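You operate a simulated robot arm through the tools that you are given. There is no shell and no other tool. Be economical: measure what you need, move in short steps, check, and stop when the job is done.

You run a simulated robot arm. Do the job below in one go: nothing can be reset, and whatever is moved stays where it is left.

JOB
Check the orange plug gauges on the yellow-legged workbench top. At the end: the grey yellow-topped clay cylinder is on the white plaster box (marked "PLASTERS"); the orange plug gauge with the smallest size on its label from the yellow-legged workbench top is on the silver square dish; the green grease tin is on the blue tray; the orange plug gauge with the largest size on its label from the yellow-legged workbench top is on the clear glass plate; whatever was shut is shut again. Leave all else as you found it, and nothing knocked over.

Only the result counts: the job must be done as asked and must still hold three seconds after the hand-in. Knocking over, shifting, dropping, spilling or breaking anything else fails it.

ROBOT AND FRAMES
A 6-joint arm with a two-finger parallel gripper, fixed in place. Base frame: the origin is at the foot of the arm, x ahead of it, y to its left, z up; the work surface is at about z = 0. Units: m, degrees, N and s.
With the tool pointing down near the work surface it reaches from about 0.18 to 0.46 m from the base axis. Its first joint turns from -70.0 to 70.0 degrees. Payload 1.9 kg.
The TCP is the grasp point between the finger pads, 0.023 m short of the fingertips. In the tool frame z runs along the fingers and y along their closing line. The gripper opens to 0.094 m. The fingers are 0.038 m wide and 0.01 m thick; the gripper's body (0.054 by 0.096 m) begins 0.039 m behind the TCP.
Orientation is that of the tool frame in the base frame, as [roll, pitch, yaw] about the fixed x, y, z axes, in that order (R = Rz(yaw) Ry(pitch) Rx(roll)). With the fingers straight down and closing along the base's y, the tool's x points along the base's -x, its y along +y and its z along -z.

CONTROLS
- The arm moves only by the tool servo_tool. Its argument "motion" is a list of rows, each a list of 3 entries, a list of its own where there are three numbers: the turn, a rotation vector about the base's x, y, z in rad, then the shift along the base's x, y, z in m, then the opening, from 0 (shut) to 1 (fully open). In form: [[[wx, wy, wz], [x, y, z], hand], ...]. A call has 1 to 10 rows; each row shifts and turns the commanded pose from where the row before left it. A row lasts 0.2 s, in which the tool goes at most 0.05 m and 8.6 degrees; a call with a longer step from one row to the next is refused whole, and so is a gripper value outside its range. Where a pose cannot be reached the arm comes as near as it can. A force on the tool above 40 N (or 10 N above the force at the start of the call, whichever is more), or a blocked arm, ends the call early, and 0.2 s more pass. The fingers move at their own pace (about 0.108 m/s each) and stop on an object; they squeeze with about 27 N. The grip force told is the motor's: it shows also when the fingers shut on nothing. Time passes only in rows, and 0.2 s behind the last, so rows that do not move let the fingers close. The reply holds the time, the measured pose of the TCP, the force on the tool along the base axes, the opening and the grip force, in the units named above and with some noise, and new pictures: "pictures" is both (left out), scene, wrist or none.
- Cameras (640 x 400 px; columns grow to the right, rows downward): "scene" is fixed at [0.0709, 0.3217, 0.3989]; the picture's right is [-0.58, -0.82, 0.00], its down [-0.54, 0.38, -0.75] and it looks along [0.61, -0.43, -0.67] (base axes); focal length 214 px, centre (320, 200). "wrist" rides on the gripper at [-0.039, 0, -0.044] in the tool frame; the picture's right is [0.00, -1.00, 0.00], its down [0.97, 0.00, -0.24] and it looks along [0.24, 0.00, 0.97] (tool axes); focal length 218 px, centre (320, 200).
- measure_at(camera, pixels): for up to 12 pixels [column, row] of the newest picture of that camera ("zoom" is the newest enlarged one), the place [x, y, z] in the base frame of the surface seen there, good to about 0.003 m, but the place of the scene camera against the robot may be out by one fixed shift of up to 0.025 m in any direction. The clock stands still meanwhile.
- inspect(camera, box): a new picture of the part [left, top, right, bottom] of that camera's present view, enlarged. The clock stands still meanwhile.
- hand_in(): hands the job in; it is judged then, once.

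Work in short steps. Measure before you move; look again where a grasp or a placing could have gone wrong, and mend it. You have 80 turns and 120 pictures in all, those below and enlarged ones among them. Open the gripper and draw the arm clear of the work before you hand the job in, unless the task says otherwise; then end with one line.

The tools are called after "Emit:" by a JSON object that holds its "op" and its "data". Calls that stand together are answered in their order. servo_tool: Moves the arm, as the interface text tells. Its arguments: {"type":"object","properties":{"motion":{"type":"array","items":{"type":"array"}},"pictures":{"type":"string","enum":["both","scene","wrist","none"]}},"required":["motion"]} The other tools are called the same way: measure_at (camera, pixels) gives the place of the surface under pixels of a picture; inspect (camera, box) takes an enlarged picture of a part of a camera's view; hand_in () hands the job in.

At the start:

```text
clock: 0.0
eef_pos: [0.3425, -0.0839, 0.2848]
tcp_rot: [-180.0, 0.0, 179.8]
wrist_force: [0.1, 0.1, -0.2]
opening: 0.0939
grasp_force: 0.1
```

scene: 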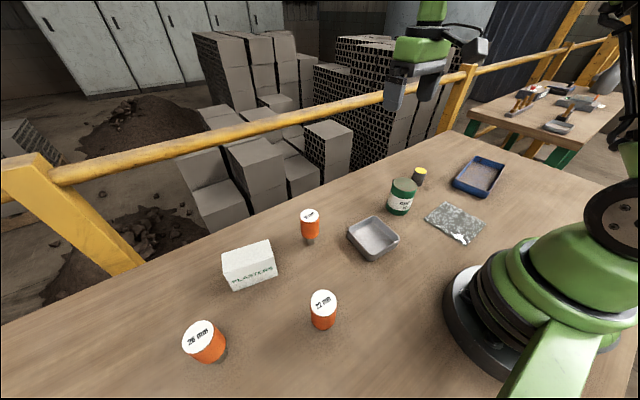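
wrist: 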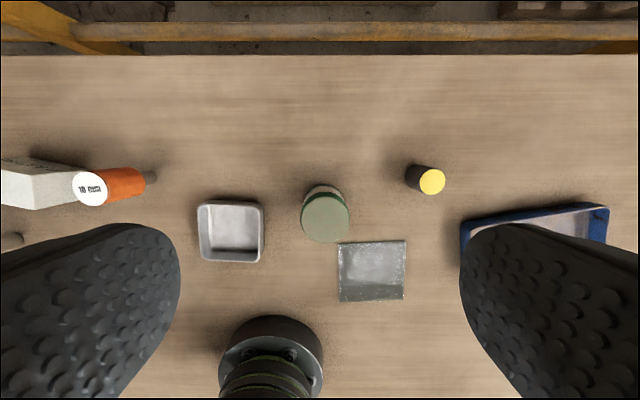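

The scene shows three orange gauges at about (310,225), (323,310) and (205,342). I zoom in to read their labels.

Emit:
{"op": "inspect", "data": {"camera": "scene", "box": [170, 200, 350, 370]}}

Emit:
{"op": "inspect", "data": {"camera": "scene", "box": [340, 140, 520, 260]}}

Emit:
{"op": "measure_at", "data": {"camera": "wrist", "pixels": [[90, 188], [230, 235], [327, 222], [432, 181], [371, 271], [540, 230], [40, 185], [326, 188], [230, 205], [230, 258], [203, 235], [263, 235]]}}

Emit:
{"op": "measure_at", "data": {"camera": "scene", "pixels": [[310, 216], [323, 298], [199, 336], [247, 252], [372, 238], [403, 185], [421, 170], [455, 222], [480, 178], [374, 217], [350, 240], [398, 240]]}}

```text
2.35 times, centred on (260, 285) of scene
```

zoom: 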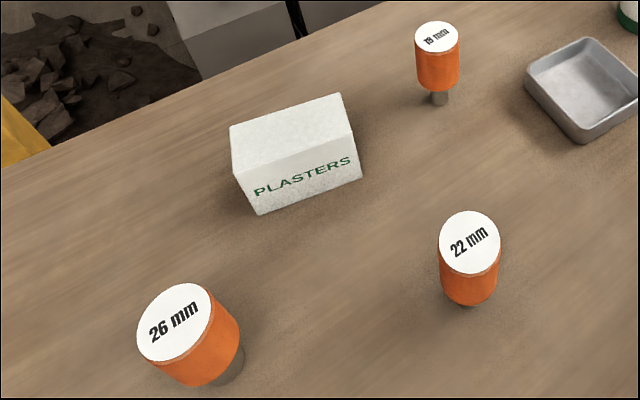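

```text
3.33 times, centred on (430, 200) of scene
```

zoom: 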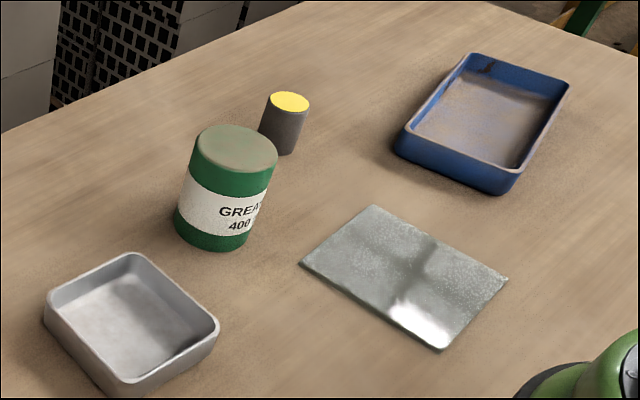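

```text
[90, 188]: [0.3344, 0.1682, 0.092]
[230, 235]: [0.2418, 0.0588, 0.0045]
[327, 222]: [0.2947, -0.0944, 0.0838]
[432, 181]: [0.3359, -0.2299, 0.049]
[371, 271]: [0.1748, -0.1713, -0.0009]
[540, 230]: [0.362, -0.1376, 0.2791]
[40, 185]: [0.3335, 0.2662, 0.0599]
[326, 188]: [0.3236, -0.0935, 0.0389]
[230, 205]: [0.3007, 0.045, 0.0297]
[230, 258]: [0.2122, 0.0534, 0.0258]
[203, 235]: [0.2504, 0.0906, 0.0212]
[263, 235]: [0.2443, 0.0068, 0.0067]
```

```text
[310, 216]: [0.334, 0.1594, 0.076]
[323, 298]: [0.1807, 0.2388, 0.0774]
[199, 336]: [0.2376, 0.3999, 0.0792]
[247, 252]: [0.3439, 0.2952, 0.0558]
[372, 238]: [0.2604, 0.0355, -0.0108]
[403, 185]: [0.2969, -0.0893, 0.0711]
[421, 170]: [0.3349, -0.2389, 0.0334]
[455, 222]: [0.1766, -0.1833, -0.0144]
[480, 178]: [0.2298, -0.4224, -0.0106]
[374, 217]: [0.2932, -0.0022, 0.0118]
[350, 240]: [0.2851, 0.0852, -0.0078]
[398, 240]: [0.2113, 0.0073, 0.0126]
```

Labels read 26, 22 and 18 mm, so 18 goes to the silver dish and 26 to the glass plate. The clay cylinder top is at about (0.336,-0.230,0.049). I move above it and look at the tray from there too.

Emit:
{"op": "servo_tool", "data": {"motion": [[[0, 0, 0], [-0.0016, -0.0365, -0.01], 1], [[0, 0, 0], [-0.0016, -0.0365, -0.01], 1], [[0, 0, 0], [-0.0016, -0.0365, -0.01], 1], [[0, 0, 0], [-0.0016, -0.0365, -0.01], 1], [[0, 0, 0], [0, 0, 0], 1]], "pictures": "both"}}

```text
clock: 1.2
eef_pos: [0.3365, -0.2294, 0.2444]
tcp_rot: [-180.0, 0.0, 179.9]
wrist_force: [-0.4, -0.6, 1.2]
opening: 0.094
grasp_force: 0.1
```

scene: 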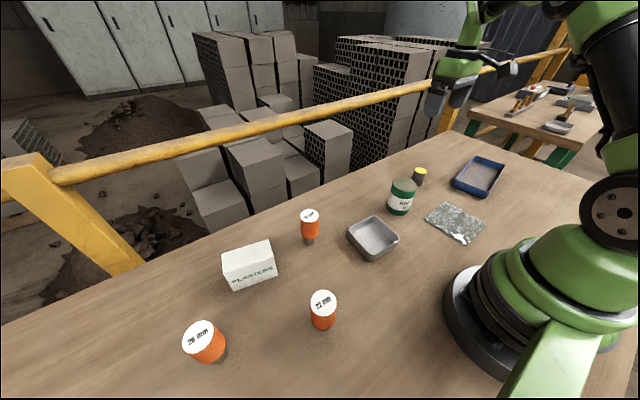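
wrist: 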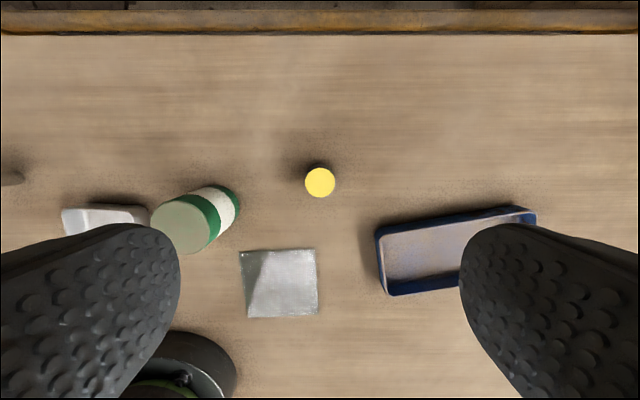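

The cylinder is at (320,182) and the tray spans (377..537, 207..295). I measure all of these.

Emit:
{"op": "measure_at", "data": {"camera": "wrist", "pixels": [[320, 182], [306, 182], [334, 182], [320, 168], [377, 232], [385, 293], [440, 250], [536, 213], [530, 208], [279, 283], [180, 230], [420, 265]]}}

```text
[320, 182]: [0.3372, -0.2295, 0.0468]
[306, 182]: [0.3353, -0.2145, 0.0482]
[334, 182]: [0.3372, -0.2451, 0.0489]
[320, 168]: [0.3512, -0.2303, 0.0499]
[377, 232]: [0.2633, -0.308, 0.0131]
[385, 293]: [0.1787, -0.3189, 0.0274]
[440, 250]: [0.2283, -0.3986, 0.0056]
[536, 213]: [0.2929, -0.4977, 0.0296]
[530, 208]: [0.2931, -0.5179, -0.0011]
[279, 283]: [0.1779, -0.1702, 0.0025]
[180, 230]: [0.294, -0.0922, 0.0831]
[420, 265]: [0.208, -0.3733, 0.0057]
```

The cylinder is under the TCP, so I descend to z≈0.031 and close on it.

Emit:
{"op": "servo_tool", "data": {"motion": [[[0, 0, 0], [0, 0, -0.04], 1], [[0, 0, 0], [0, 0, -0.04], 1], [[0, 0, 0], [0, 0, -0.04], 1], [[0, 0, 0], [0, 0, -0.04], 1], [[0, 0, 0], [0, 0, -0.03], 1], [[0, 0, 0], [0, 0, -0.023], 1], [[0, 0, 0], [0, 0, 0], 1], [[0, 0, 0], [0, 0, 0], 0], [[0, 0, 0], [0, 0, 0], 0], [[0, 0, 0], [0, 0, 0], 0]], "pictures": "none"}}

```text
clock: 3.4
eef_pos: [0.3367, -0.2284, 0.0341]
tcp_rot: [180.0, 0.0, 180.0]
wrist_force: [0.3, -0.4, -0.1]
opening: 0.0353
grasp_force: 26.8
```

Grip force 26.8 at opening 0.035, so the cylinder is held. I lift it straight up and carry it towards the box.

Emit:
{"op": "servo_tool", "data": {"motion": [[[0, 0, 0], [0, 0, 0.03], 0], [[0, 0, 0], [0, 0, 0.05], 0], [[0, 0, 0], [0, 0, 0.05], 0], [[0, 0, 0], [0, 0, 0.05], 0], [[0, 0, 0], [0, 0.04, 0], 0], [[0, 0, 0], [0, 0.05, 0], 0], [[0, 0, 0], [0, 0.05, 0], 0], [[0, 0, 0], [0, 0.05, 0], 0], [[0, 0, 0], [0, 0.05, 0], 0], [[0, 0, 0], [0, 0.05, 0], 0]], "pictures": "none"}}

Emit:
{"op": "servo_tool", "data": {"motion": [[[0, 0, 0], [0, 0.05, 0], 0], [[0, 0, 0], [0, 0.05, 0], 0], [[0, 0, 0], [0, 0.05, 0], 0], [[0, 0, 0], [0, 0.03, 0], 0], [[0, 0, 0], [0, 0, 0], 0], [[0, 0, 0], [0, 0, 0], 0]], "pictures": "both"}}

```text
clock: 5.6
eef_pos: [0.3353, 0.0584, 0.2123]
tcp_rot: [180.0, 0.0, 179.9]
wrist_force: [-0.4, 0.6, -1.1]
opening: 0.0351
grasp_force: 26.6
```

```text
clock: 7.0
eef_pos: [0.335, 0.2387, 0.2122]
tcp_rot: [-180.0, 0.0, 179.8]
wrist_force: [0.4, -0.4, -1.1]
opening: 0.0351
grasp_force: 26.9
```

scene: 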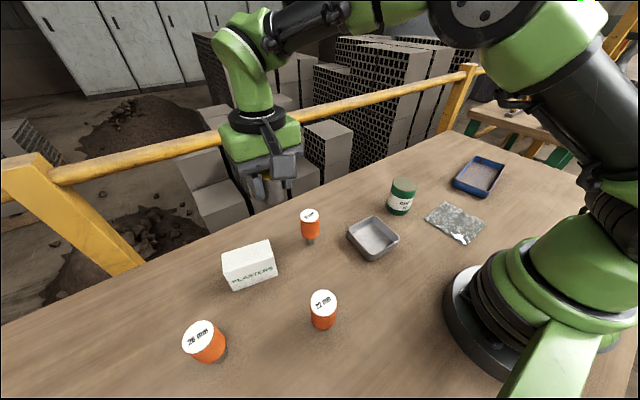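
wrist: 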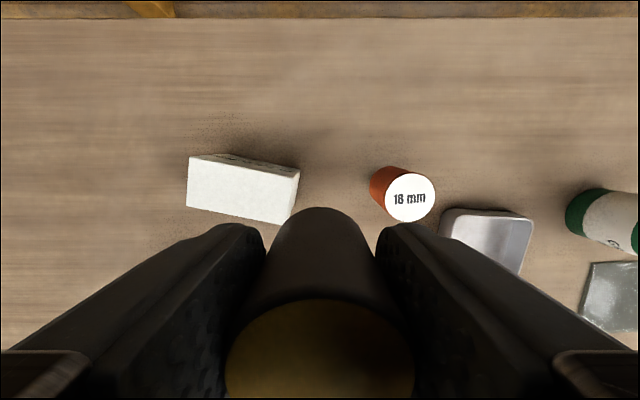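

The box top spans about (187..299, 155..223) in the wrist view. I measure its corners.

Emit:
{"op": "measure_at", "data": {"camera": "wrist", "pixels": [[189, 158], [297, 174], [286, 221], [189, 205], [240, 190], [410, 197], [400, 170], [485, 245], [445, 215], [530, 220]]}}

```text
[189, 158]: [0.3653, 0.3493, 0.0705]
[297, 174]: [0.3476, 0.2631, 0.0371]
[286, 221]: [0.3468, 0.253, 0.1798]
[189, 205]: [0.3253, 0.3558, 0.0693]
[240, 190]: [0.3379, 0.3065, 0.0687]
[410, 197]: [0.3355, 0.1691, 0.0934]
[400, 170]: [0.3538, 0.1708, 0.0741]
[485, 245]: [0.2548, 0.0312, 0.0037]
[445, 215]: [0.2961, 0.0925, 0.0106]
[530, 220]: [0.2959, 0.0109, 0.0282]
```

The box top centre is at about (0.338,0.307,0.069). I go above it, then lower to TCP z≈0.108.

Emit:
{"op": "servo_tool", "data": {"motion": [[[0, 0, 0], [0.003, 0.034, 0], 0], [[0, 0, 0], [0, 0.034, 0], 0], [[0, 0, 0], [0, 0, -0.04], 0], [[0, 0, 0], [0, 0, -0.04], 0], [[0, 0, 0], [0, 0, -0.02], 0], [[0, 0, 0], [0, 0, 0], 0], [[0, 0, 0], [0, 0, 0], 0]], "pictures": "both"}}

```text
clock: 8.6
eef_pos: [0.3317, 0.3051, 0.1081]
tcp_rot: [-180.0, 0.0, 180.0]
wrist_force: [-0.4, -0.2, -1.0]
opening: 0.035
grasp_force: 27.2
out of reach, approached as far as the arm can: row 2
```

scene: 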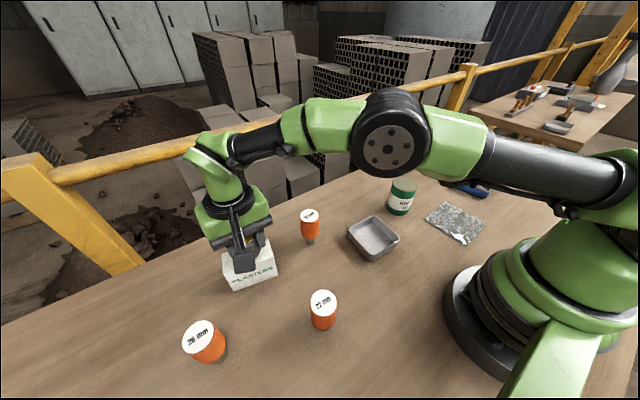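
wrist: 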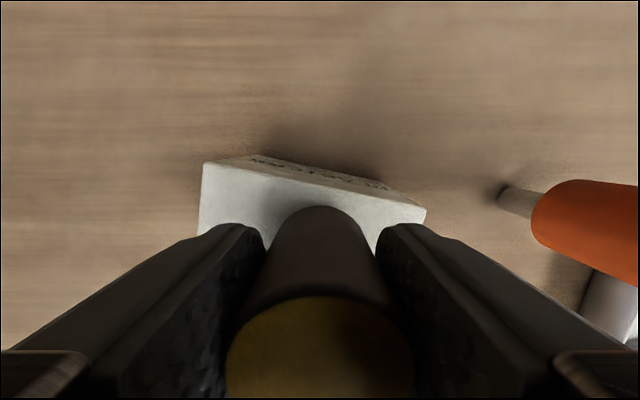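

The reach limit left x at 0.3317. Now lower, I nudge x by +0.006 towards the box centre and look.

Emit:
{"op": "servo_tool", "data": {"motion": [[[0, 0, 0], [0.006, 0.001, 0], 0], [[0, 0, 0], [0, 0, 0], 0]], "pictures": "wrist"}}

Emit:
{"op": "inspect", "data": {"camera": "scene", "box": [190, 190, 310, 300]}}

Emit:
{"op": "measure_at", "data": {"camera": "wrist", "pixels": [[205, 168], [245, 180], [415, 215], [205, 215], [300, 185], [360, 195]]}}

```text
clock: 9.2
eef_pos: [0.3399, 0.3051, 0.109]
tcp_rot: [180.0, 0.0, 179.9]
wrist_force: [0.3, 0.3, -2.4]
opening: 0.0348
grasp_force: 26.7
```

wrist: 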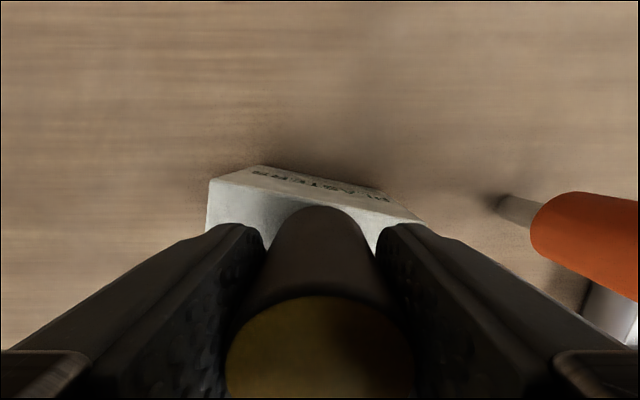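

```text
3.64 times, centred on (250, 245) of scene
```

zoom: 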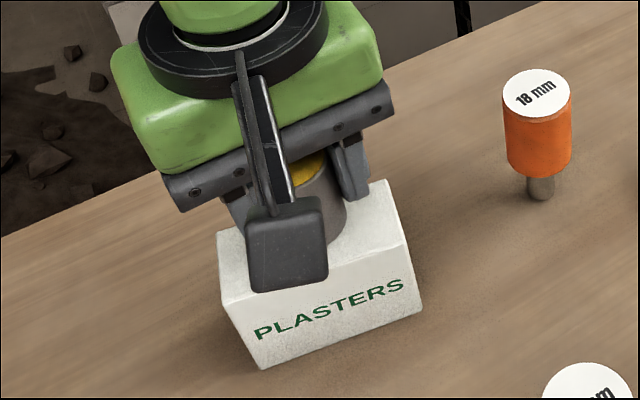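

```text
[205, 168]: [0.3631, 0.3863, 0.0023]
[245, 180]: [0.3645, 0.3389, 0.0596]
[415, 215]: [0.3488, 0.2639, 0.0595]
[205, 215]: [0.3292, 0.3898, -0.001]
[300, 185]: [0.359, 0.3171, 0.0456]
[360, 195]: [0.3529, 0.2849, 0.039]
```

The TCP at (0.340,0.305) is centred on the top. I lower gently, release and rise.

Emit:
{"op": "servo_tool", "data": {"motion": [[[0, 0, 0], [0, 0, -0.003], 0], [[0, 0, 0], [0, 0, -0.0015], 0], [[0, 0, 0], [0, 0, 0], 0]], "pictures": "none"}}

```text
clock: 10.0
eef_pos: [0.3392, 0.3071, 0.1057]
tcp_rot: [-180.0, 0.0, 179.9]
wrist_force: [-0.5, -0.1, -1.4]
opening: 0.0349
grasp_force: 26.7
```

No contact felt yet, so I go down 1.5 mm more and release.

Emit:
{"op": "servo_tool", "data": {"motion": [[[0, 0, 0], [0, 0, -0.0015], 0], [[0, 0, 0], [0, 0, 0], 0]], "pictures": "none"}}

Emit:
{"op": "servo_tool", "data": {"motion": [[[0, 0, 0], [0, 0, 0], 0.5], [[0, 0, 0], [0, 0, 0], 0.7], [[0, 0, 0], [0, 0, 0], 0.7], [[0, 0, 0], [0, 0, 0.03], 0.7], [[0, 0, 0], [0, 0, 0.04], 0.7], [[0, 0, 0], [-0.03, -0.04, 0.02], 1], [[0, 0, 0], [0, -0.04, 0], 1], [[0, 0, 0], [0, 0, 0], 1]], "pictures": "both"}}

```text
clock: 10.6
eef_pos: [0.3388, 0.3072, 0.104]
tcp_rot: [179.8, 0.1, 179.9]
wrist_force: [-1.1, -0.1, 3.9]
opening: 0.0351
grasp_force: 27.0
```

```text
refused: row 6 steps farther than a row can; nothing moved
```

Contact is felt (force z now +3.9). The release call was refused for too long a step, so I send it again with shorter ones.

Emit:
{"op": "servo_tool", "data": {"motion": [[[0, 0, 0], [0, 0, 0], 0.5], [[0, 0, 0], [0, 0, 0], 0.7], [[0, 0, 0], [0, 0, 0], 0.7], [[0, 0, 0], [0, 0, 0.03], 0.7], [[0, 0, 0], [0, 0, 0.04], 0.7], [[0, 0, 0], [-0.02, -0.03, 0.02], 1], [[0, 0, 0], [0, -0.045, 0], 1], [[0, 0, 0], [0, 0, 0], 1]], "pictures": "both"}}

```text
clock: 12.4
eef_pos: [0.3179, 0.2339, 0.1958]
tcp_rot: [179.8, 0.1, 180.0]
wrist_force: [0.6, 0.1, -0.5]
opening: 0.0939
grasp_force: 0.1
```

scene: 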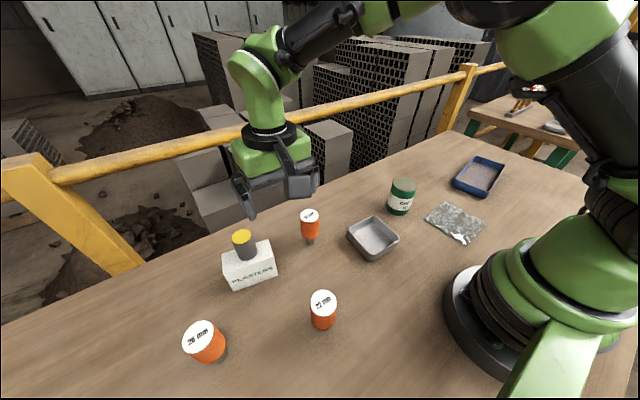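
wrist: 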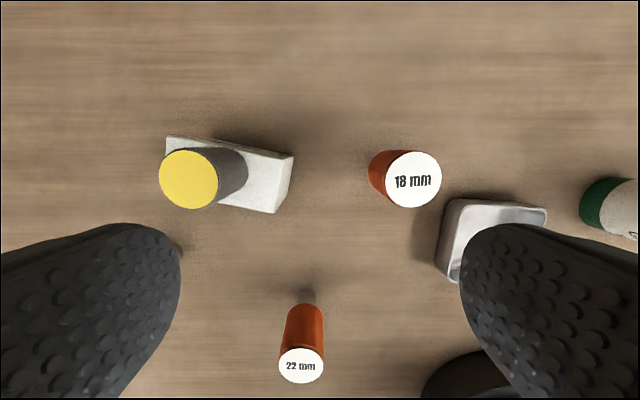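

The clay stands on the box. Next is the 18 mm gauge, top at (414,180), which I measure along with the dish.

Emit:
{"op": "measure_at", "data": {"camera": "wrist", "pixels": [[413, 180], [388, 180], [439, 180], [413, 154], [413, 205], [301, 366], [450, 240], [375, 180]]}}

```text
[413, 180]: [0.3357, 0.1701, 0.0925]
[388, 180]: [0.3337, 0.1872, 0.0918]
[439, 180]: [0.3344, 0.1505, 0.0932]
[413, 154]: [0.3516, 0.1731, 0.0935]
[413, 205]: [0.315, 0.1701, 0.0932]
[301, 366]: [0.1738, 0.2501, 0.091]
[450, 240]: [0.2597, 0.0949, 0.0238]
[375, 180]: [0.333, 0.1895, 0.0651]
```

The gauge axis is at about (0.334,0.169). I go above it, descend to TCP z≈0.068 and grip.

Emit:
{"op": "servo_tool", "data": {"motion": [[[0, 0, 0], [0.008, -0.0325, 0], 1], [[0, 0, 0], [0.008, -0.0325, 0], 1], [[0, 0, 0], [0, 0, 0], 1], [[0, 0, 0], [0, 0, -0.04], 1], [[0, 0, 0], [0, 0, -0.04], 1], [[0, 0, 0], [0, 0, -0.03], 1], [[0, 0, 0], [0, 0, -0.018], 1]], "pictures": "wrist"}}

```text
clock: 14.0
eef_pos: [0.3332, 0.169, 0.0662]
tcp_rot: [180.0, 0.1, 179.9]
wrist_force: [0.9, -0.3, 0.0]
opening: 0.094
grasp_force: 0.0
```

wrist: 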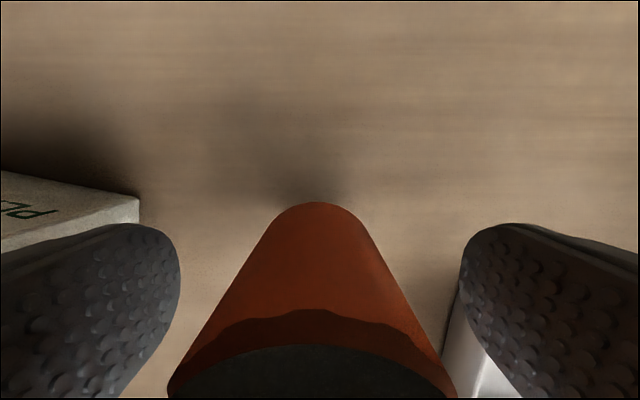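

The gauge is centred between the fingers. I close and lift.

Emit:
{"op": "servo_tool", "data": {"motion": [[[0, 0, 0], [0, 0, 0], 0.5], [[0, 0, 0], [0, 0, 0], 0], [[0, 0, 0], [0, 0, 0], 0], [[0, 0, 0], [0, 0, 0], 0], [[0, 0, 0], [0, 0, 0.02], 0], [[0, 0, 0], [0, 0, 0.04], 0], [[0, 0, 0], [0, 0, 0.04], 0], [[0, 0, 0], [0, 0, 0.03], 0]], "pictures": "none"}}

```text
clock: 15.8
eef_pos: [0.3321, 0.1682, 0.1968]
tcp_rot: [180.0, 0.0, 179.8]
wrist_force: [0.1, -0.2, -1.2]
opening: 0.039
grasp_force: 27.2
```

It is held (opening 0.039). I move it over the dish centre at about (0.254,0.050).

Emit:
{"op": "servo_tool", "data": {"motion": [[[0, 0, 0], [-0.026, -0.039, 0], 0], [[0, 0, 0], [-0.026, -0.039, 0], 0], [[0, 0, 0], [-0.026, -0.04, 0], 0], [[0, 0, 0], [0, 0, 0], 0], [[0, 0, 0], [0, 0, 0], 0]], "pictures": "both"}}

```text
clock: 17.0
eef_pos: [0.2577, 0.0488, 0.1986]
tcp_rot: [179.9, 0.0, 179.8]
wrist_force: [-0.2, 0.7, -0.9]
opening: 0.0391
grasp_force: 26.7
```

scene: 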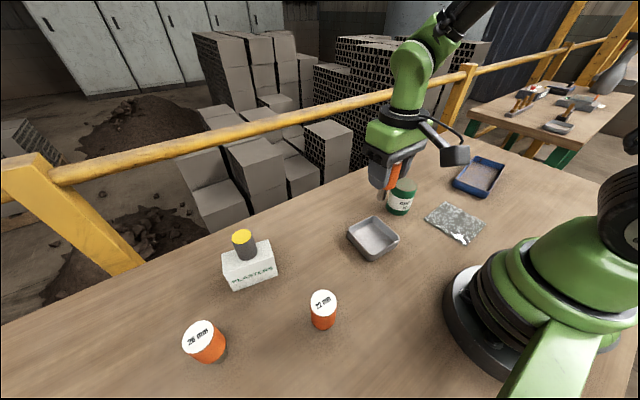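
wrist: 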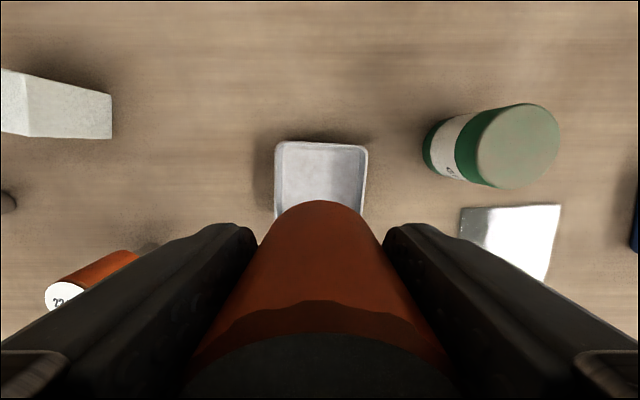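

Emit:
{"op": "measure_at", "data": {"camera": "wrist", "pixels": [[278, 145], [366, 150], [276, 180], [366, 180], [320, 145], [320, 185], [295, 195], [360, 205]]}}

```text
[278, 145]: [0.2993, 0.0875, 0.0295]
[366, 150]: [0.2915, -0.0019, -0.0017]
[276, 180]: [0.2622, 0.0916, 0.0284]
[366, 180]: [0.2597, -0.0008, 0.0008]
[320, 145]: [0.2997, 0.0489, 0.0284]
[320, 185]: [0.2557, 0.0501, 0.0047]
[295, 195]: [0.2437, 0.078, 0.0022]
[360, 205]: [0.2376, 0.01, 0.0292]
```

The dish spans about x 0.212–0.300, y 0.007–0.091, so the TCP is centred on it. I lower to z≈0.075, then in small steps.

Emit:
{"op": "servo_tool", "data": {"motion": [[[0, 0, 0], [0, 0, -0.04], 0], [[0, 0, 0], [0, 0, -0.04], 0], [[0, 0, 0], [0, 0, -0.03], 0], [[0, 0, 0], [0, 0, -0.012], 0], [[0, 0, 0], [0, 0, 0], 0], [[0, 0, 0], [0, 0, 0], 0]], "pictures": "wrist"}}

Emit:
{"op": "servo_tool", "data": {"motion": [[[0, 0, 0], [0, 0, -0.002], 0], [[0, 0, 0], [0, 0, 0], 0]], "pictures": "none"}}

```text
clock: 18.4
eef_pos: [0.2583, 0.0484, 0.0754]
tcp_rot: [-180.0, 0.0, 179.9]
wrist_force: [0.4, -0.9, -1.8]
opening: 0.0393
grasp_force: 27.0
```

wrist: 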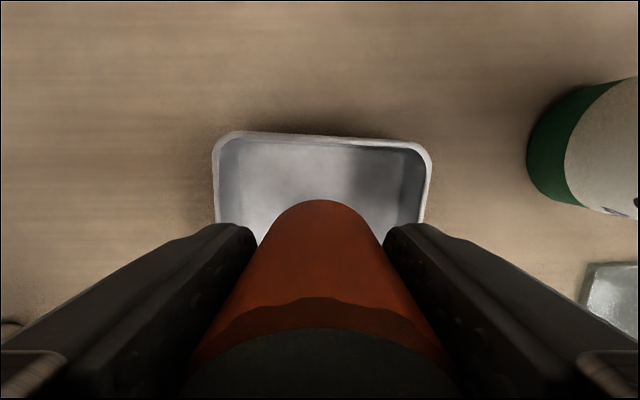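

```text
clock: 19.0
eef_pos: [0.2583, 0.0486, 0.0735]
tcp_rot: [-179.9, 0.1, 179.9]
wrist_force: [0.2, 0.3, -1.3]
opening: 0.0395
grasp_force: 26.3
```

No contact yet at z 0.0735, so I keep lowering in small steps.

Emit:
{"op": "servo_tool", "data": {"motion": [[[0, 0, 0], [0, 0, -0.0015], 0], [[0, 0, 0], [0, 0, 0], 0]], "pictures": "none"}}

Emit:
{"op": "servo_tool", "data": {"motion": [[[0, 0, 0], [0, 0, -0.0015], 0], [[0, 0, 0], [0, 0, 0], 0]], "pictures": "none"}}

```text
clock: 19.6
eef_pos: [0.2574, 0.0483, 0.0703]
tcp_rot: [-180.0, 0.0, 179.9]
wrist_force: [-0.2, 0.2, 1.1]
opening: 0.0394
grasp_force: 26.8
```

```text
clock: 20.2
eef_pos: [0.2569, 0.0484, 0.0707]
tcp_rot: [180.0, 0.2, 179.9]
wrist_force: [0.1, 0.1, 17.6]
opening: 0.0391
grasp_force: 26.9
```

It is in contact at 17.6 N. I back off 1 mm, open moderately and rise.

Emit:
{"op": "servo_tool", "data": {"motion": [[[0, 0, 0], [0, 0, 0.0012], 0], [[0, 0, 0], [0, 0, 0], 0.45], [[0, 0, 0], [0, 0, 0], 0.65], [[0, 0, 0], [0, 0, 0], 0.75], [[0, 0, 0], [0, 0, 0.03], 0.75], [[0, 0, 0], [0, 0, 0.05], 0.75], [[0, 0, 0], [0, 0, 0.05], 1], [[0, 0, 0], [0, 0, 0], 1]], "pictures": "both"}}

```text
clock: 22.0
eef_pos: [0.2588, 0.049, 0.2001]
tcp_rot: [-179.9, 0.0, 179.9]
wrist_force: [0.7, 0.0, 0.9]
opening: 0.0941
grasp_force: 0.1
```

scene: 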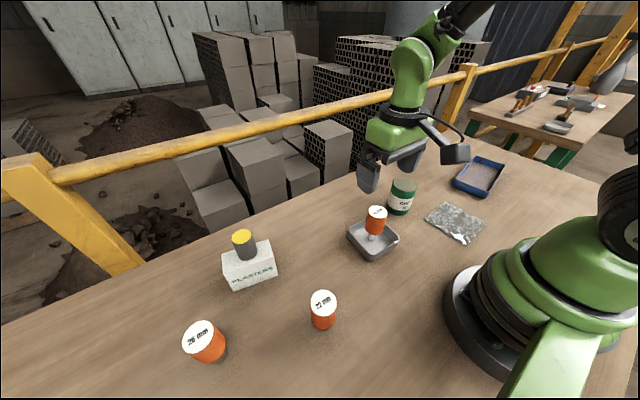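
wrist: 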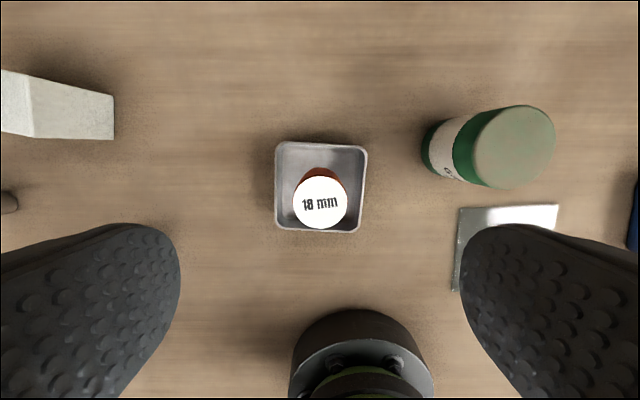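

The 18 mm gauge stands in the dish. The tin top is at about (514,147), so I measure it.

Emit:
{"op": "measure_at", "data": {"camera": "wrist", "pixels": [[514, 147], [475, 147], [553, 140], [514, 108], [514, 186], [445, 150]]}}

```text
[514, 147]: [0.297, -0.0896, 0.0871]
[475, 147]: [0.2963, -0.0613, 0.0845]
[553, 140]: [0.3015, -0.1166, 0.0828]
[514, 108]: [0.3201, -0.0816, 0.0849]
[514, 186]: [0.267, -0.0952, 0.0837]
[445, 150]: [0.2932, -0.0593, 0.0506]
```

The tin axis is at (0.295,-0.090), diameter 0.057. I go above it and descend to z≈0.060.

Emit:
{"op": "servo_tool", "data": {"motion": [[[0, 0, 0], [0.012, -0.0463, 0], 1], [[0, 0, 0], [0.012, -0.0463, 0], 1], [[0, 0, 0], [0.012, -0.0463, 0], 1], [[0, 0, 0], [0, 0, 0], 1], [[0, 0, 0], [0, 0, -0.045], 1], [[0, 0, 0], [0, 0, -0.045], 1], [[0, 0, 0], [0, 0, -0.03], 1], [[0, 0, 0], [0, 0, -0.02], 1], [[0, 0, 0], [0, 0, 0], 1]], "pictures": "wrist"}}

```text
clock: 24.0
eef_pos: [0.2937, -0.0893, 0.0592]
tcp_rot: [-180.0, 0.0, 179.9]
wrist_force: [0.2, -1.2, 0.4]
opening: 0.0941
grasp_force: 0.0
```

wrist: 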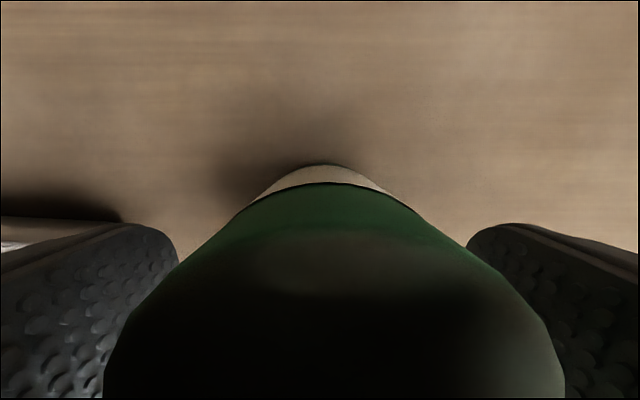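

The tin sits slightly right of centre, so I adjust y by -1.5 mm, close and lift.

Emit:
{"op": "servo_tool", "data": {"motion": [[[0, 0, 0], [0.001, -0.0015, 0], 1], [[0, 0, 0], [0, 0, 0], 0.5], [[0, 0, 0], [0, 0, 0], 0], [[0, 0, 0], [0, 0, 0], 0], [[0, 0, 0], [0, 0, 0], 0], [[0, 0, 0], [0, 0, 0.02], 0], [[0, 0, 0], [0, 0, 0.04], 0], [[0, 0, 0], [0, 0, 0.04], 0], [[0, 0, 0], [0, 0, 0.03], 0], [[0, 0, 0], [0, 0, 0], 0]], "pictures": "none"}}

```text
clock: 26.2
eef_pos: [0.293, -0.0915, 0.1931]
tcp_rot: [-180.0, 0.0, 180.0]
wrist_force: [0.3, 0.7, -3.1]
opening: 0.0588
grasp_force: 27.2
```

The tin is held. I carry it towards the tray and look.

Emit:
{"op": "servo_tool", "data": {"motion": [[[0, 0, 0], [-0.01, -0.045, 0], 0], [[0, 0, 0], [-0.01, -0.045, 0], 0], [[0, 0, 0], [-0.01, -0.045, 0], 0], [[0, 0, 0], [-0.01, -0.045, 0], 0], [[0, 0, 0], [-0.01, -0.045, 0], 0], [[0, 0, 0], [-0.008, -0.04, 0], 0], [[0, 0, 0], [0, 0, 0], 0], [[0, 0, 0], [0, 0, 0], 0]], "pictures": "both"}}

```text
clock: 28.0
eef_pos: [0.2355, -0.356, 0.19]
tcp_rot: [180.0, 0.0, 179.9]
wrist_force: [0.1, 0.9, -4.5]
opening: 0.0592
grasp_force: 27.0
```

scene: 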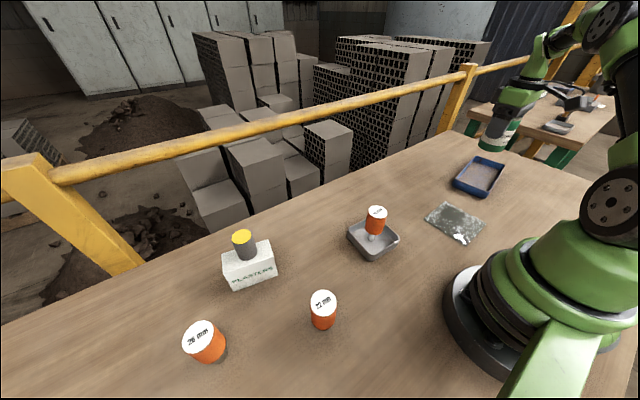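
wrist: 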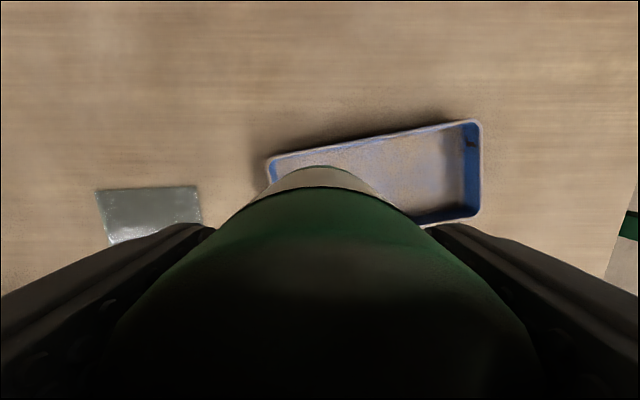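

Emit:
{"op": "measure_at", "data": {"camera": "wrist", "pixels": [[268, 160], [375, 138], [480, 122], [480, 212], [430, 222], [400, 185], [370, 141], [440, 216]]}}

```text
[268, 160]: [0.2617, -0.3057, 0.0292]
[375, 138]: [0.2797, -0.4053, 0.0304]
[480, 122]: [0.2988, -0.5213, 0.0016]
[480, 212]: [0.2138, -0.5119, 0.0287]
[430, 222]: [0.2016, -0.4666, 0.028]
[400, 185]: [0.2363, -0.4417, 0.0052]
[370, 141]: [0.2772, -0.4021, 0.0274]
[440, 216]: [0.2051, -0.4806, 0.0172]
```

At y≈-0.38 the tray centre line is at x≈0.232 and the floor at z 0.005. I shift there and lower to z≈0.070.

Emit:
{"op": "servo_tool", "data": {"motion": [[[0, 0, 0], [-0.003, -0.024, 0], 0], [[0, 0, 0], [0, 0, -0.04], 0], [[0, 0, 0], [0, 0, -0.04], 0], [[0, 0, 0], [0, 0, -0.03], 0], [[0, 0, 0], [0, 0, -0.009], 0], [[0, 0, 0], [0, 0, 0], 0], [[0, 0, 0], [0, 0, 0], 0]], "pictures": "both"}}

Emit:
{"op": "servo_tool", "data": {"motion": [[[0, 0, 0], [0, 0, -0.002], 0], [[0, 0, 0], [0, 0, 0], 0]], "pictures": "none"}}

```text
clock: 29.6
eef_pos: [0.2332, -0.3811, 0.0703]
tcp_rot: [179.9, 0.0, 179.9]
wrist_force: [0.6, -0.8, -5.0]
opening: 0.059
grasp_force: 26.9
```

scene: 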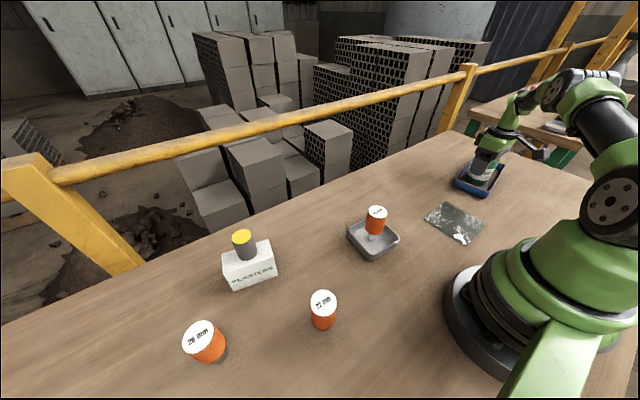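
wrist: 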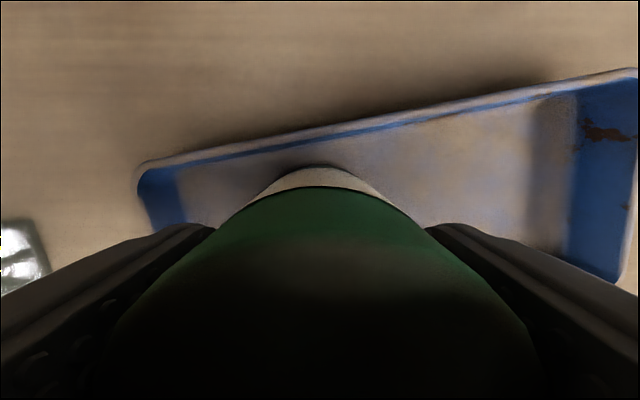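

```text
clock: 30.2
eef_pos: [0.2321, -0.3795, 0.0697]
tcp_rot: [179.9, 0.0, 179.8]
wrist_force: [0.7, -0.3, -4.0]
opening: 0.0592
grasp_force: 27.0
```

The tin is clear of the tray walls. I continue down in small steps.

Emit:
{"op": "servo_tool", "data": {"motion": [[[0, 0, 0], [0, 0, -0.0015], 0], [[0, 0, 0], [0, 0, 0], 0]], "pictures": "none"}}

Emit:
{"op": "servo_tool", "data": {"motion": [[[0, 0, 0], [0, 0, -0.001], 0], [[0, 0, 0], [0, 0, 0], 0]], "pictures": "none"}}

```text
clock: 30.8
eef_pos: [0.2322, -0.3805, 0.068]
tcp_rot: [-179.9, 0.0, 179.9]
wrist_force: [-0.8, 0.2, -4.6]
opening: 0.0589
grasp_force: 27.0
```

```text
clock: 31.4
eef_pos: [0.2333, -0.3799, 0.0664]
tcp_rot: [-179.9, 0.0, 179.9]
wrist_force: [-0.2, -0.5, -4.3]
opening: 0.059
grasp_force: 26.5
```

Still hanging free, so I continue.

Emit:
{"op": "servo_tool", "data": {"motion": [[[0, 0, 0], [0, 0, -0.001], 0], [[0, 0, 0], [0, 0, 0], 0]], "pictures": "none"}}

Emit:
{"op": "servo_tool", "data": {"motion": [[[0, 0, 0], [0, 0, -0.001], 0], [[0, 0, 0], [0, 0, 0], 0]], "pictures": "none"}}

```text
clock: 32.0
eef_pos: [0.2332, -0.3794, 0.0669]
tcp_rot: [180.0, 0.1, 180.0]
wrist_force: [0.8, 0.1, -4.2]
opening: 0.0588
grasp_force: 26.8
```

```text
clock: 32.6
eef_pos: [0.2338, -0.3793, 0.0652]
tcp_rot: [180.0, 0.1, 179.9]
wrist_force: [0.1, 0.4, -2.5]
opening: 0.059
grasp_force: 26.9
```

The weight is starting to come off (-2.5 N). One more 0.7 mm, then I release and rise.

Emit:
{"op": "servo_tool", "data": {"motion": [[[0, 0, 0], [0, 0, -0.0007], 0], [[0, 0, 0], [0, 0, 0], 0.7], [[0, 0, 0], [0, 0, 0], 0.9], [[0, 0, 0], [0, 0, 0], 0.9], [[0, 0, 0], [0, 0, 0.03], 0.9], [[0, 0, 0], [0, 0, 0.05], 0.9], [[0, 0, 0], [0, 0.02, 0.04], 1], [[0, 0, 0], [0, 0.05, 0], 1], [[0, 0, 0], [0, 0, 0], 1]], "pictures": "both"}}

```text
clock: 34.6
eef_pos: [0.233, -0.3087, 0.185]
tcp_rot: [-179.9, 0.2, 179.9]
wrist_force: [-0.6, -0.5, 0.1]
opening: 0.094
grasp_force: 0.1
```

scene: 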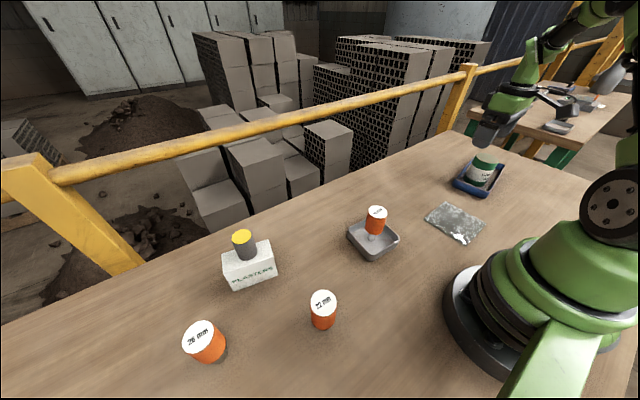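
wrist: 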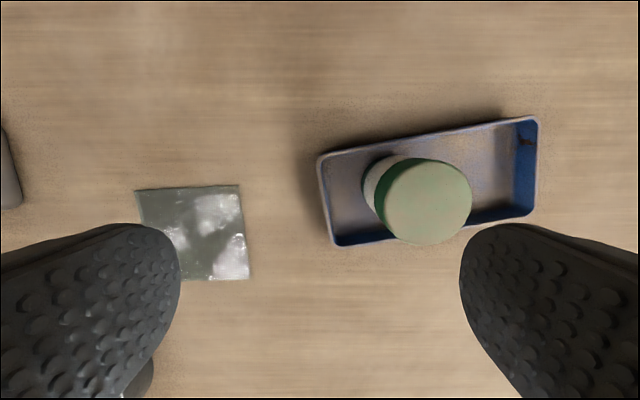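

The tin stands in the tray. I measure the glass plate corners before going for the 26 mm gauge.

Emit:
{"op": "measure_at", "data": {"camera": "wrist", "pixels": [[139, 193], [237, 188], [246, 276], [190, 225], [210, 260], [430, 200], [388, 200]]}}

Emit:
{"op": "servo_tool", "data": {"motion": [[[0, 0, 0.075], [0.0139, 0.0441, 0.006], 1], [[0, 0, 0.075], [0.0139, 0.0441, 0.006], 1], [[0, 0, 0.075], [0.0139, 0.0441, 0.006], 1], [[0, 0, 0.075], [0.0139, 0.0441, 0.006], 1], [[0, 0, 0.075], [0.0139, 0.0441, 0.006], 1], [[0, 0, 0.075], [0.0139, 0.0441, 0.006], 1], [[0, 0, 0.075], [0.0139, 0.0441, 0.006], 1]], "pictures": "none"}}

Emit:
{"op": "servo_tool", "data": {"motion": [[[0, 0, 0.075], [-0.0171, 0.0429, 0], 1], [[0, 0, 0.075], [-0.0171, 0.0429, 0], 1], [[0, 0, 0.075], [-0.0171, 0.0429, 0], 1], [[0, 0, 0.075], [-0.0171, 0.0429, 0], 1], [[0, 0, 0.075], [-0.0171, 0.0429, 0], 1], [[0, 0, 0.075], [-0.0171, 0.0429, 0], 1], [[0, 0, 0.075], [-0.0171, 0.0429, 0], 1], [[0, 0, 0], [0, 0, 0], 1]], "pictures": "both"}}

```text
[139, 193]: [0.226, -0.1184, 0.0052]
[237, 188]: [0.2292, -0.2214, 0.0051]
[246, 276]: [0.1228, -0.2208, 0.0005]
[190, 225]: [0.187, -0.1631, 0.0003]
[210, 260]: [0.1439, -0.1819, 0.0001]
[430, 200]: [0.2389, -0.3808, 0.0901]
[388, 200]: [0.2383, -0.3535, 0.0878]
```

```text
clock: 36.2
eef_pos: [0.3333, -0.0031, 0.2261]
tcp_rot: [180.0, 0.0, -150.0]
wrist_force: [0.3, 0.4, 0.2]
opening: 0.0941
grasp_force: 0.0
```

```text
clock: 38.0
eef_pos: [0.2103, 0.3009, 0.2279]
tcp_rot: [180.0, -0.1, -119.7]
wrist_force: [0.2, 0.1, -0.6]
opening: 0.0941
grasp_force: 0.2
```

scene: 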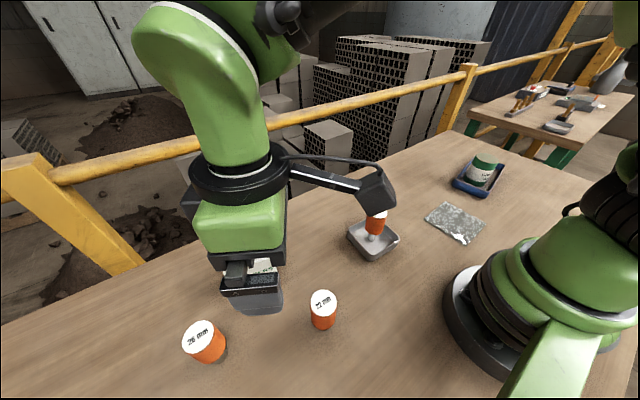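
wrist: 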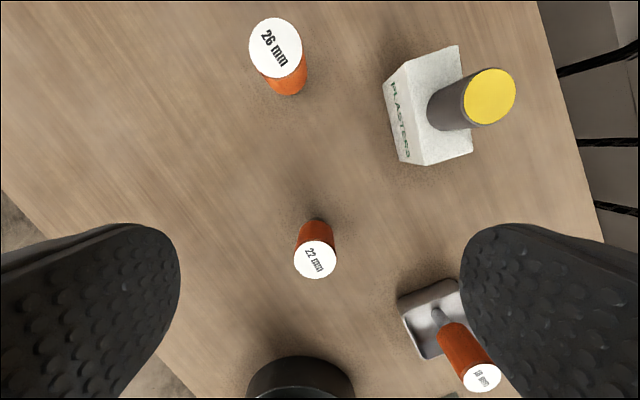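

I measure the 26 mm gauge at (275,48) in the wrist view. I also measure the boom at (375,190) in the scene view, to know its clearance over the 22 mm gauge.

Emit:
{"op": "measure_at", "data": {"camera": "wrist", "pixels": [[276, 48], [250, 48], [302, 48], [276, 19], [276, 76], [315, 259], [290, 85]]}}

Emit:
{"op": "measure_at", "data": {"camera": "scene", "pixels": [[375, 192], [370, 210], [390, 185], [340, 182], [310, 172], [255, 300], [240, 270], [240, 235], [250, 282]]}}

```text
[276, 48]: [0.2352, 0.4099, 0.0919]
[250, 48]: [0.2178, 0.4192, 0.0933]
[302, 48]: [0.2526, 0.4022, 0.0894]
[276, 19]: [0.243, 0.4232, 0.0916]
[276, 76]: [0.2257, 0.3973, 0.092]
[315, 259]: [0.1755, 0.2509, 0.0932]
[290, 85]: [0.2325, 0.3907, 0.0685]
```

```text
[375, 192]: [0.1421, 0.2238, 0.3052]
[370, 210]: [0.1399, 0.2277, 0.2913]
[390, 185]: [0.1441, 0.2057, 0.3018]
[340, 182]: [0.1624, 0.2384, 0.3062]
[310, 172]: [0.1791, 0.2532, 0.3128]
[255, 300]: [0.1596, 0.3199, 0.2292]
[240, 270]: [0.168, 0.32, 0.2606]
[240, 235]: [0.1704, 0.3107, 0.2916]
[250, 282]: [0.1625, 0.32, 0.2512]
```

The gauge axis is at (0.2345,0.4103), radius 0.473, past the nominal reach. I descend just inside it at radius 0.42, then slide outward with open fingers.

Emit:
{"op": "servo_tool", "data": {"motion": [[[0, 0, 0], [-0.001, 0.032, 0], 1], [[0, 0, 0], [-0.001, 0.032, 0], 1], [[0, 0, 0], [0, 0, -0.04], 1], [[0, 0, 0], [0, 0, -0.04], 1], [[0, 0, 0], [0, 0, -0.04], 1], [[0, 0, 0], [0, 0, -0.033], 1], [[0, 0, 0], [0, 0, 0], 1]], "pictures": "both"}}

```text
clock: 39.6
eef_pos: [0.2087, 0.3625, 0.0735]
tcp_rot: [179.9, 0.1, -119.9]
wrist_force: [0.2, 0.6, -0.3]
opening: 0.0941
grasp_force: 0.1
```

scene: 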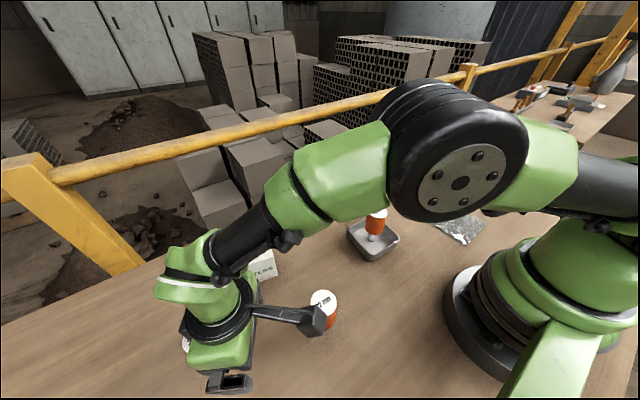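
wrist: 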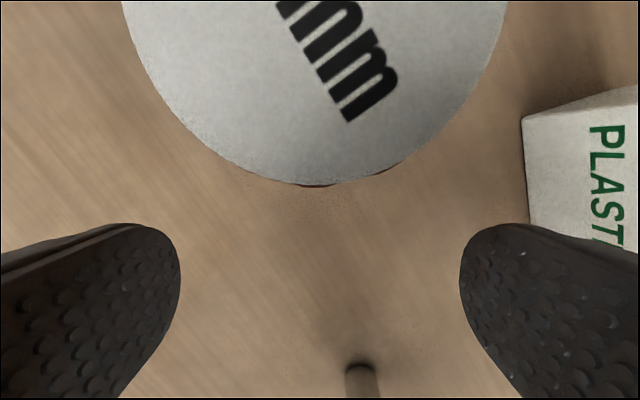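

The gauge is centred between the fingers, at column about 313. I slide outward.

Emit:
{"op": "servo_tool", "data": {"motion": [[[0, 0, 0], [0.0086, 0.0158, 0], 1], [[0, 0, 0], [0.0086, 0.0158, 0], 1], [[0, 0, 0], [0.0086, 0.0158, 0], 1], [[0, 0, 0], [0, 0, 0], 1]], "pictures": "wrist"}}

```text
clock: 40.6
eef_pos: [0.2281, 0.4002, 0.0745]
tcp_rot: [180.0, -0.1, -119.9]
wrist_force: [-0.7, 0.1, -1.1]
opening: 0.0941
grasp_force: 0.0
out of reach, approached as far as the arm can: row 3
```

wrist: 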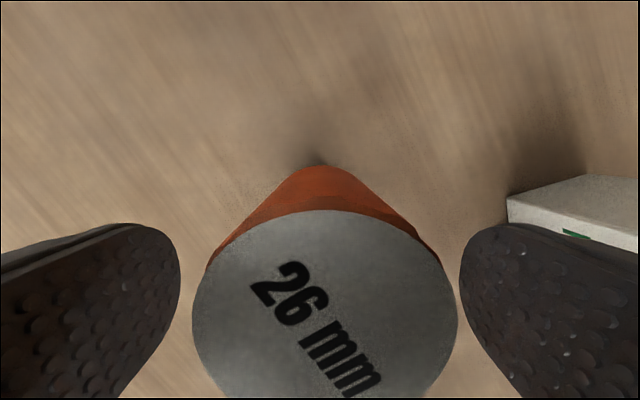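

The reach ended 12 mm short, at radius 0.461. I tilt the tool about 6° outward around the closing axis to gain reach.

Emit:
{"op": "servo_tool", "data": {"motion": [[[0.0434, -0.0248, 0], [0, 0, 0], 1], [[0.0434, -0.0248, 0], [0, 0, 0], 1], [[0, 0, 0], [0.003, 0.005, 0], 1], [[0, 0, 0], [0, 0, 0], 1]], "pictures": "wrist"}}

```text
clock: 41.6
eef_pos: [0.2309, 0.4052, 0.0756]
tcp_rot: [179.9, 5.8, -120.0]
wrist_force: [-0.5, -0.4, -0.6]
opening: 0.0939
grasp_force: 0.1
```

wrist: 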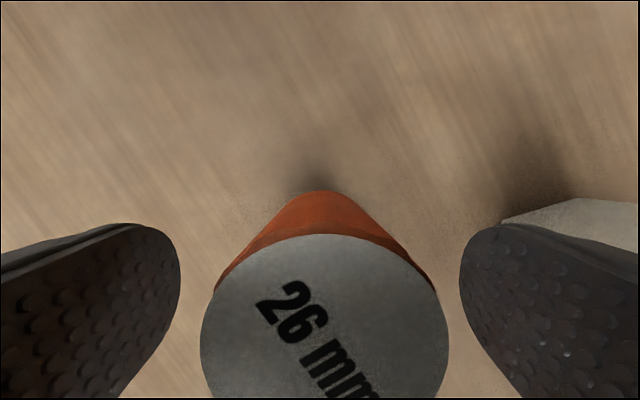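

The TCP is now at radius 0.466. I go another 5 mm out and 4 mm down, then close.

Emit:
{"op": "servo_tool", "data": {"motion": [[[0, 0, 0], [0.003, 0.005, -0.004], 1], [[0, 0, 0], [0, 0, 0], 1], [[0, 0, 0], [0, 0, 0], 0.5], [[0, 0, 0], [0, 0, 0], 0], [[0, 0, 0], [0, 0, 0], 0], [[0, 0, 0], [0, 0, 0], 0]], "pictures": "wrist"}}

```text
clock: 43.0
eef_pos: [0.2339, 0.41, 0.0698]
tcp_rot: [179.9, 5.8, -119.9]
wrist_force: [1.8, -0.6, 0.7]
opening: 0.039
grasp_force: 26.6
```

wrist: 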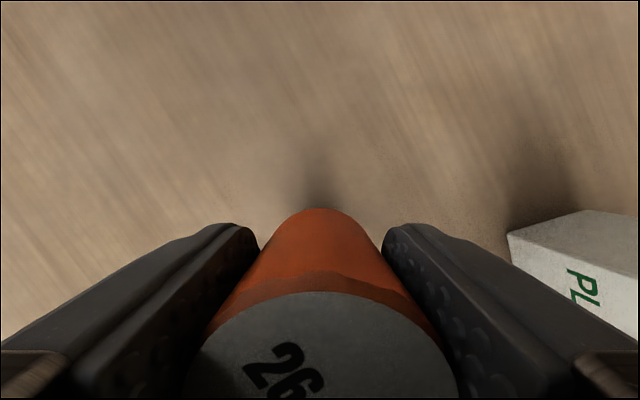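

The 26 mm gauge is held at z 0.070. I lift and draw inward.

Emit:
{"op": "servo_tool", "data": {"motion": [[[0, 0, 0], [0, 0, 0.02], 0], [[0, 0, 0], [-0.004, -0.007, 0.03], 0], [[0, 0, 0], [-0.01, -0.017, 0.035], 0], [[0, 0, 0], [-0.01, -0.017, 0.035], 0], [[0, 0, 0], [-0.01, -0.017, 0.03], 0], [[0, 0, 0], [0, 0, 0], 0]], "pictures": "both"}}

```text
clock: 44.4
eef_pos: [0.1998, 0.3526, 0.2203]
tcp_rot: [180.0, 5.7, -119.9]
wrist_force: [0.2, -0.7, -2.2]
opening: 0.0389
grasp_force: 26.9
```

scene: 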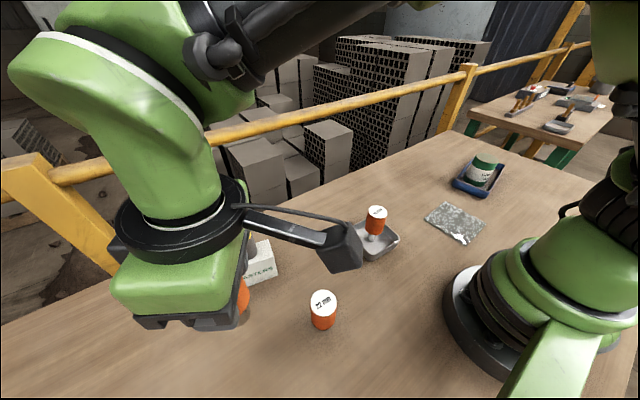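
wrist: 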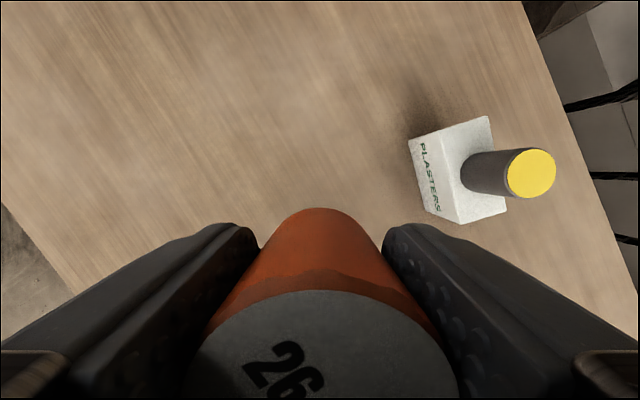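

I carry it round towards the plate at (0.176,-0.170), keeping z≈0.22 and turning the tool with the base.

Emit:
{"op": "servo_tool", "data": {"motion": [[[0, 0, -0.125], [0.02, -0.0405, 0], 0], [[0, 0, -0.125], [0.02, -0.0405, 0], 0], [[0, 0, -0.125], [0.02, -0.0405, 0], 0], [[0, 0, -0.125], [0.02, -0.0405, 0], 0], [[0, 0, -0.125], [0.02, -0.0405, 0], 0], [[0, 0, -0.125], [0, -0.04, 0], 0], [[0, 0, -0.125], [0, -0.04, 0], 0], [[0, 0, -0.125], [0, -0.04, 0], 0], [[0, 0, -0.125], [0, -0.04, 0], 0], [[0, 0, -0.125], [0, -0.04, 0], 0]], "pictures": "none"}}

Emit:
{"op": "servo_tool", "data": {"motion": [[[0, 0, -0.1425], [-0.031, -0.03, 0], 0], [[0, 0, -0.1425], [-0.031, -0.03, 0], 0], [[0, 0, -0.1425], [-0.031, -0.03, 0], 0], [[0, 0, -0.1425], [-0.031, -0.03, 0], 0], [[0, 0, 0], [0, 0, 0], 0], [[0, 0, 0], [0, 0, 0], 0]], "pictures": "both"}}

```text
clock: 46.6
eef_pos: [0.2981, -0.0517, 0.2191]
tcp_rot: [179.9, 5.7, 168.4]
wrist_force: [-1.1, 0.5, -1.9]
opening: 0.039
grasp_force: 27.2
```

```text
clock: 48.0
eef_pos: [0.1754, -0.1721, 0.2222]
tcp_rot: [179.9, 5.9, 135.8]
wrist_force: [-0.6, 0.0, -1.7]
opening: 0.0389
grasp_force: 27.2
```

scene: 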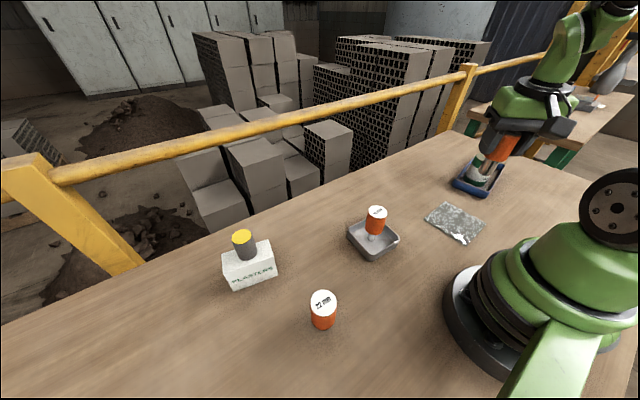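
wrist: 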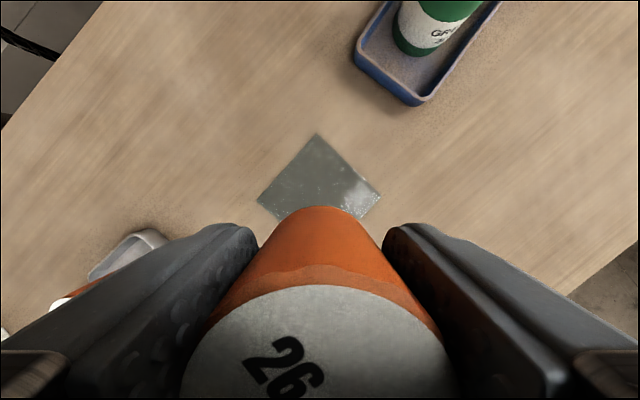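

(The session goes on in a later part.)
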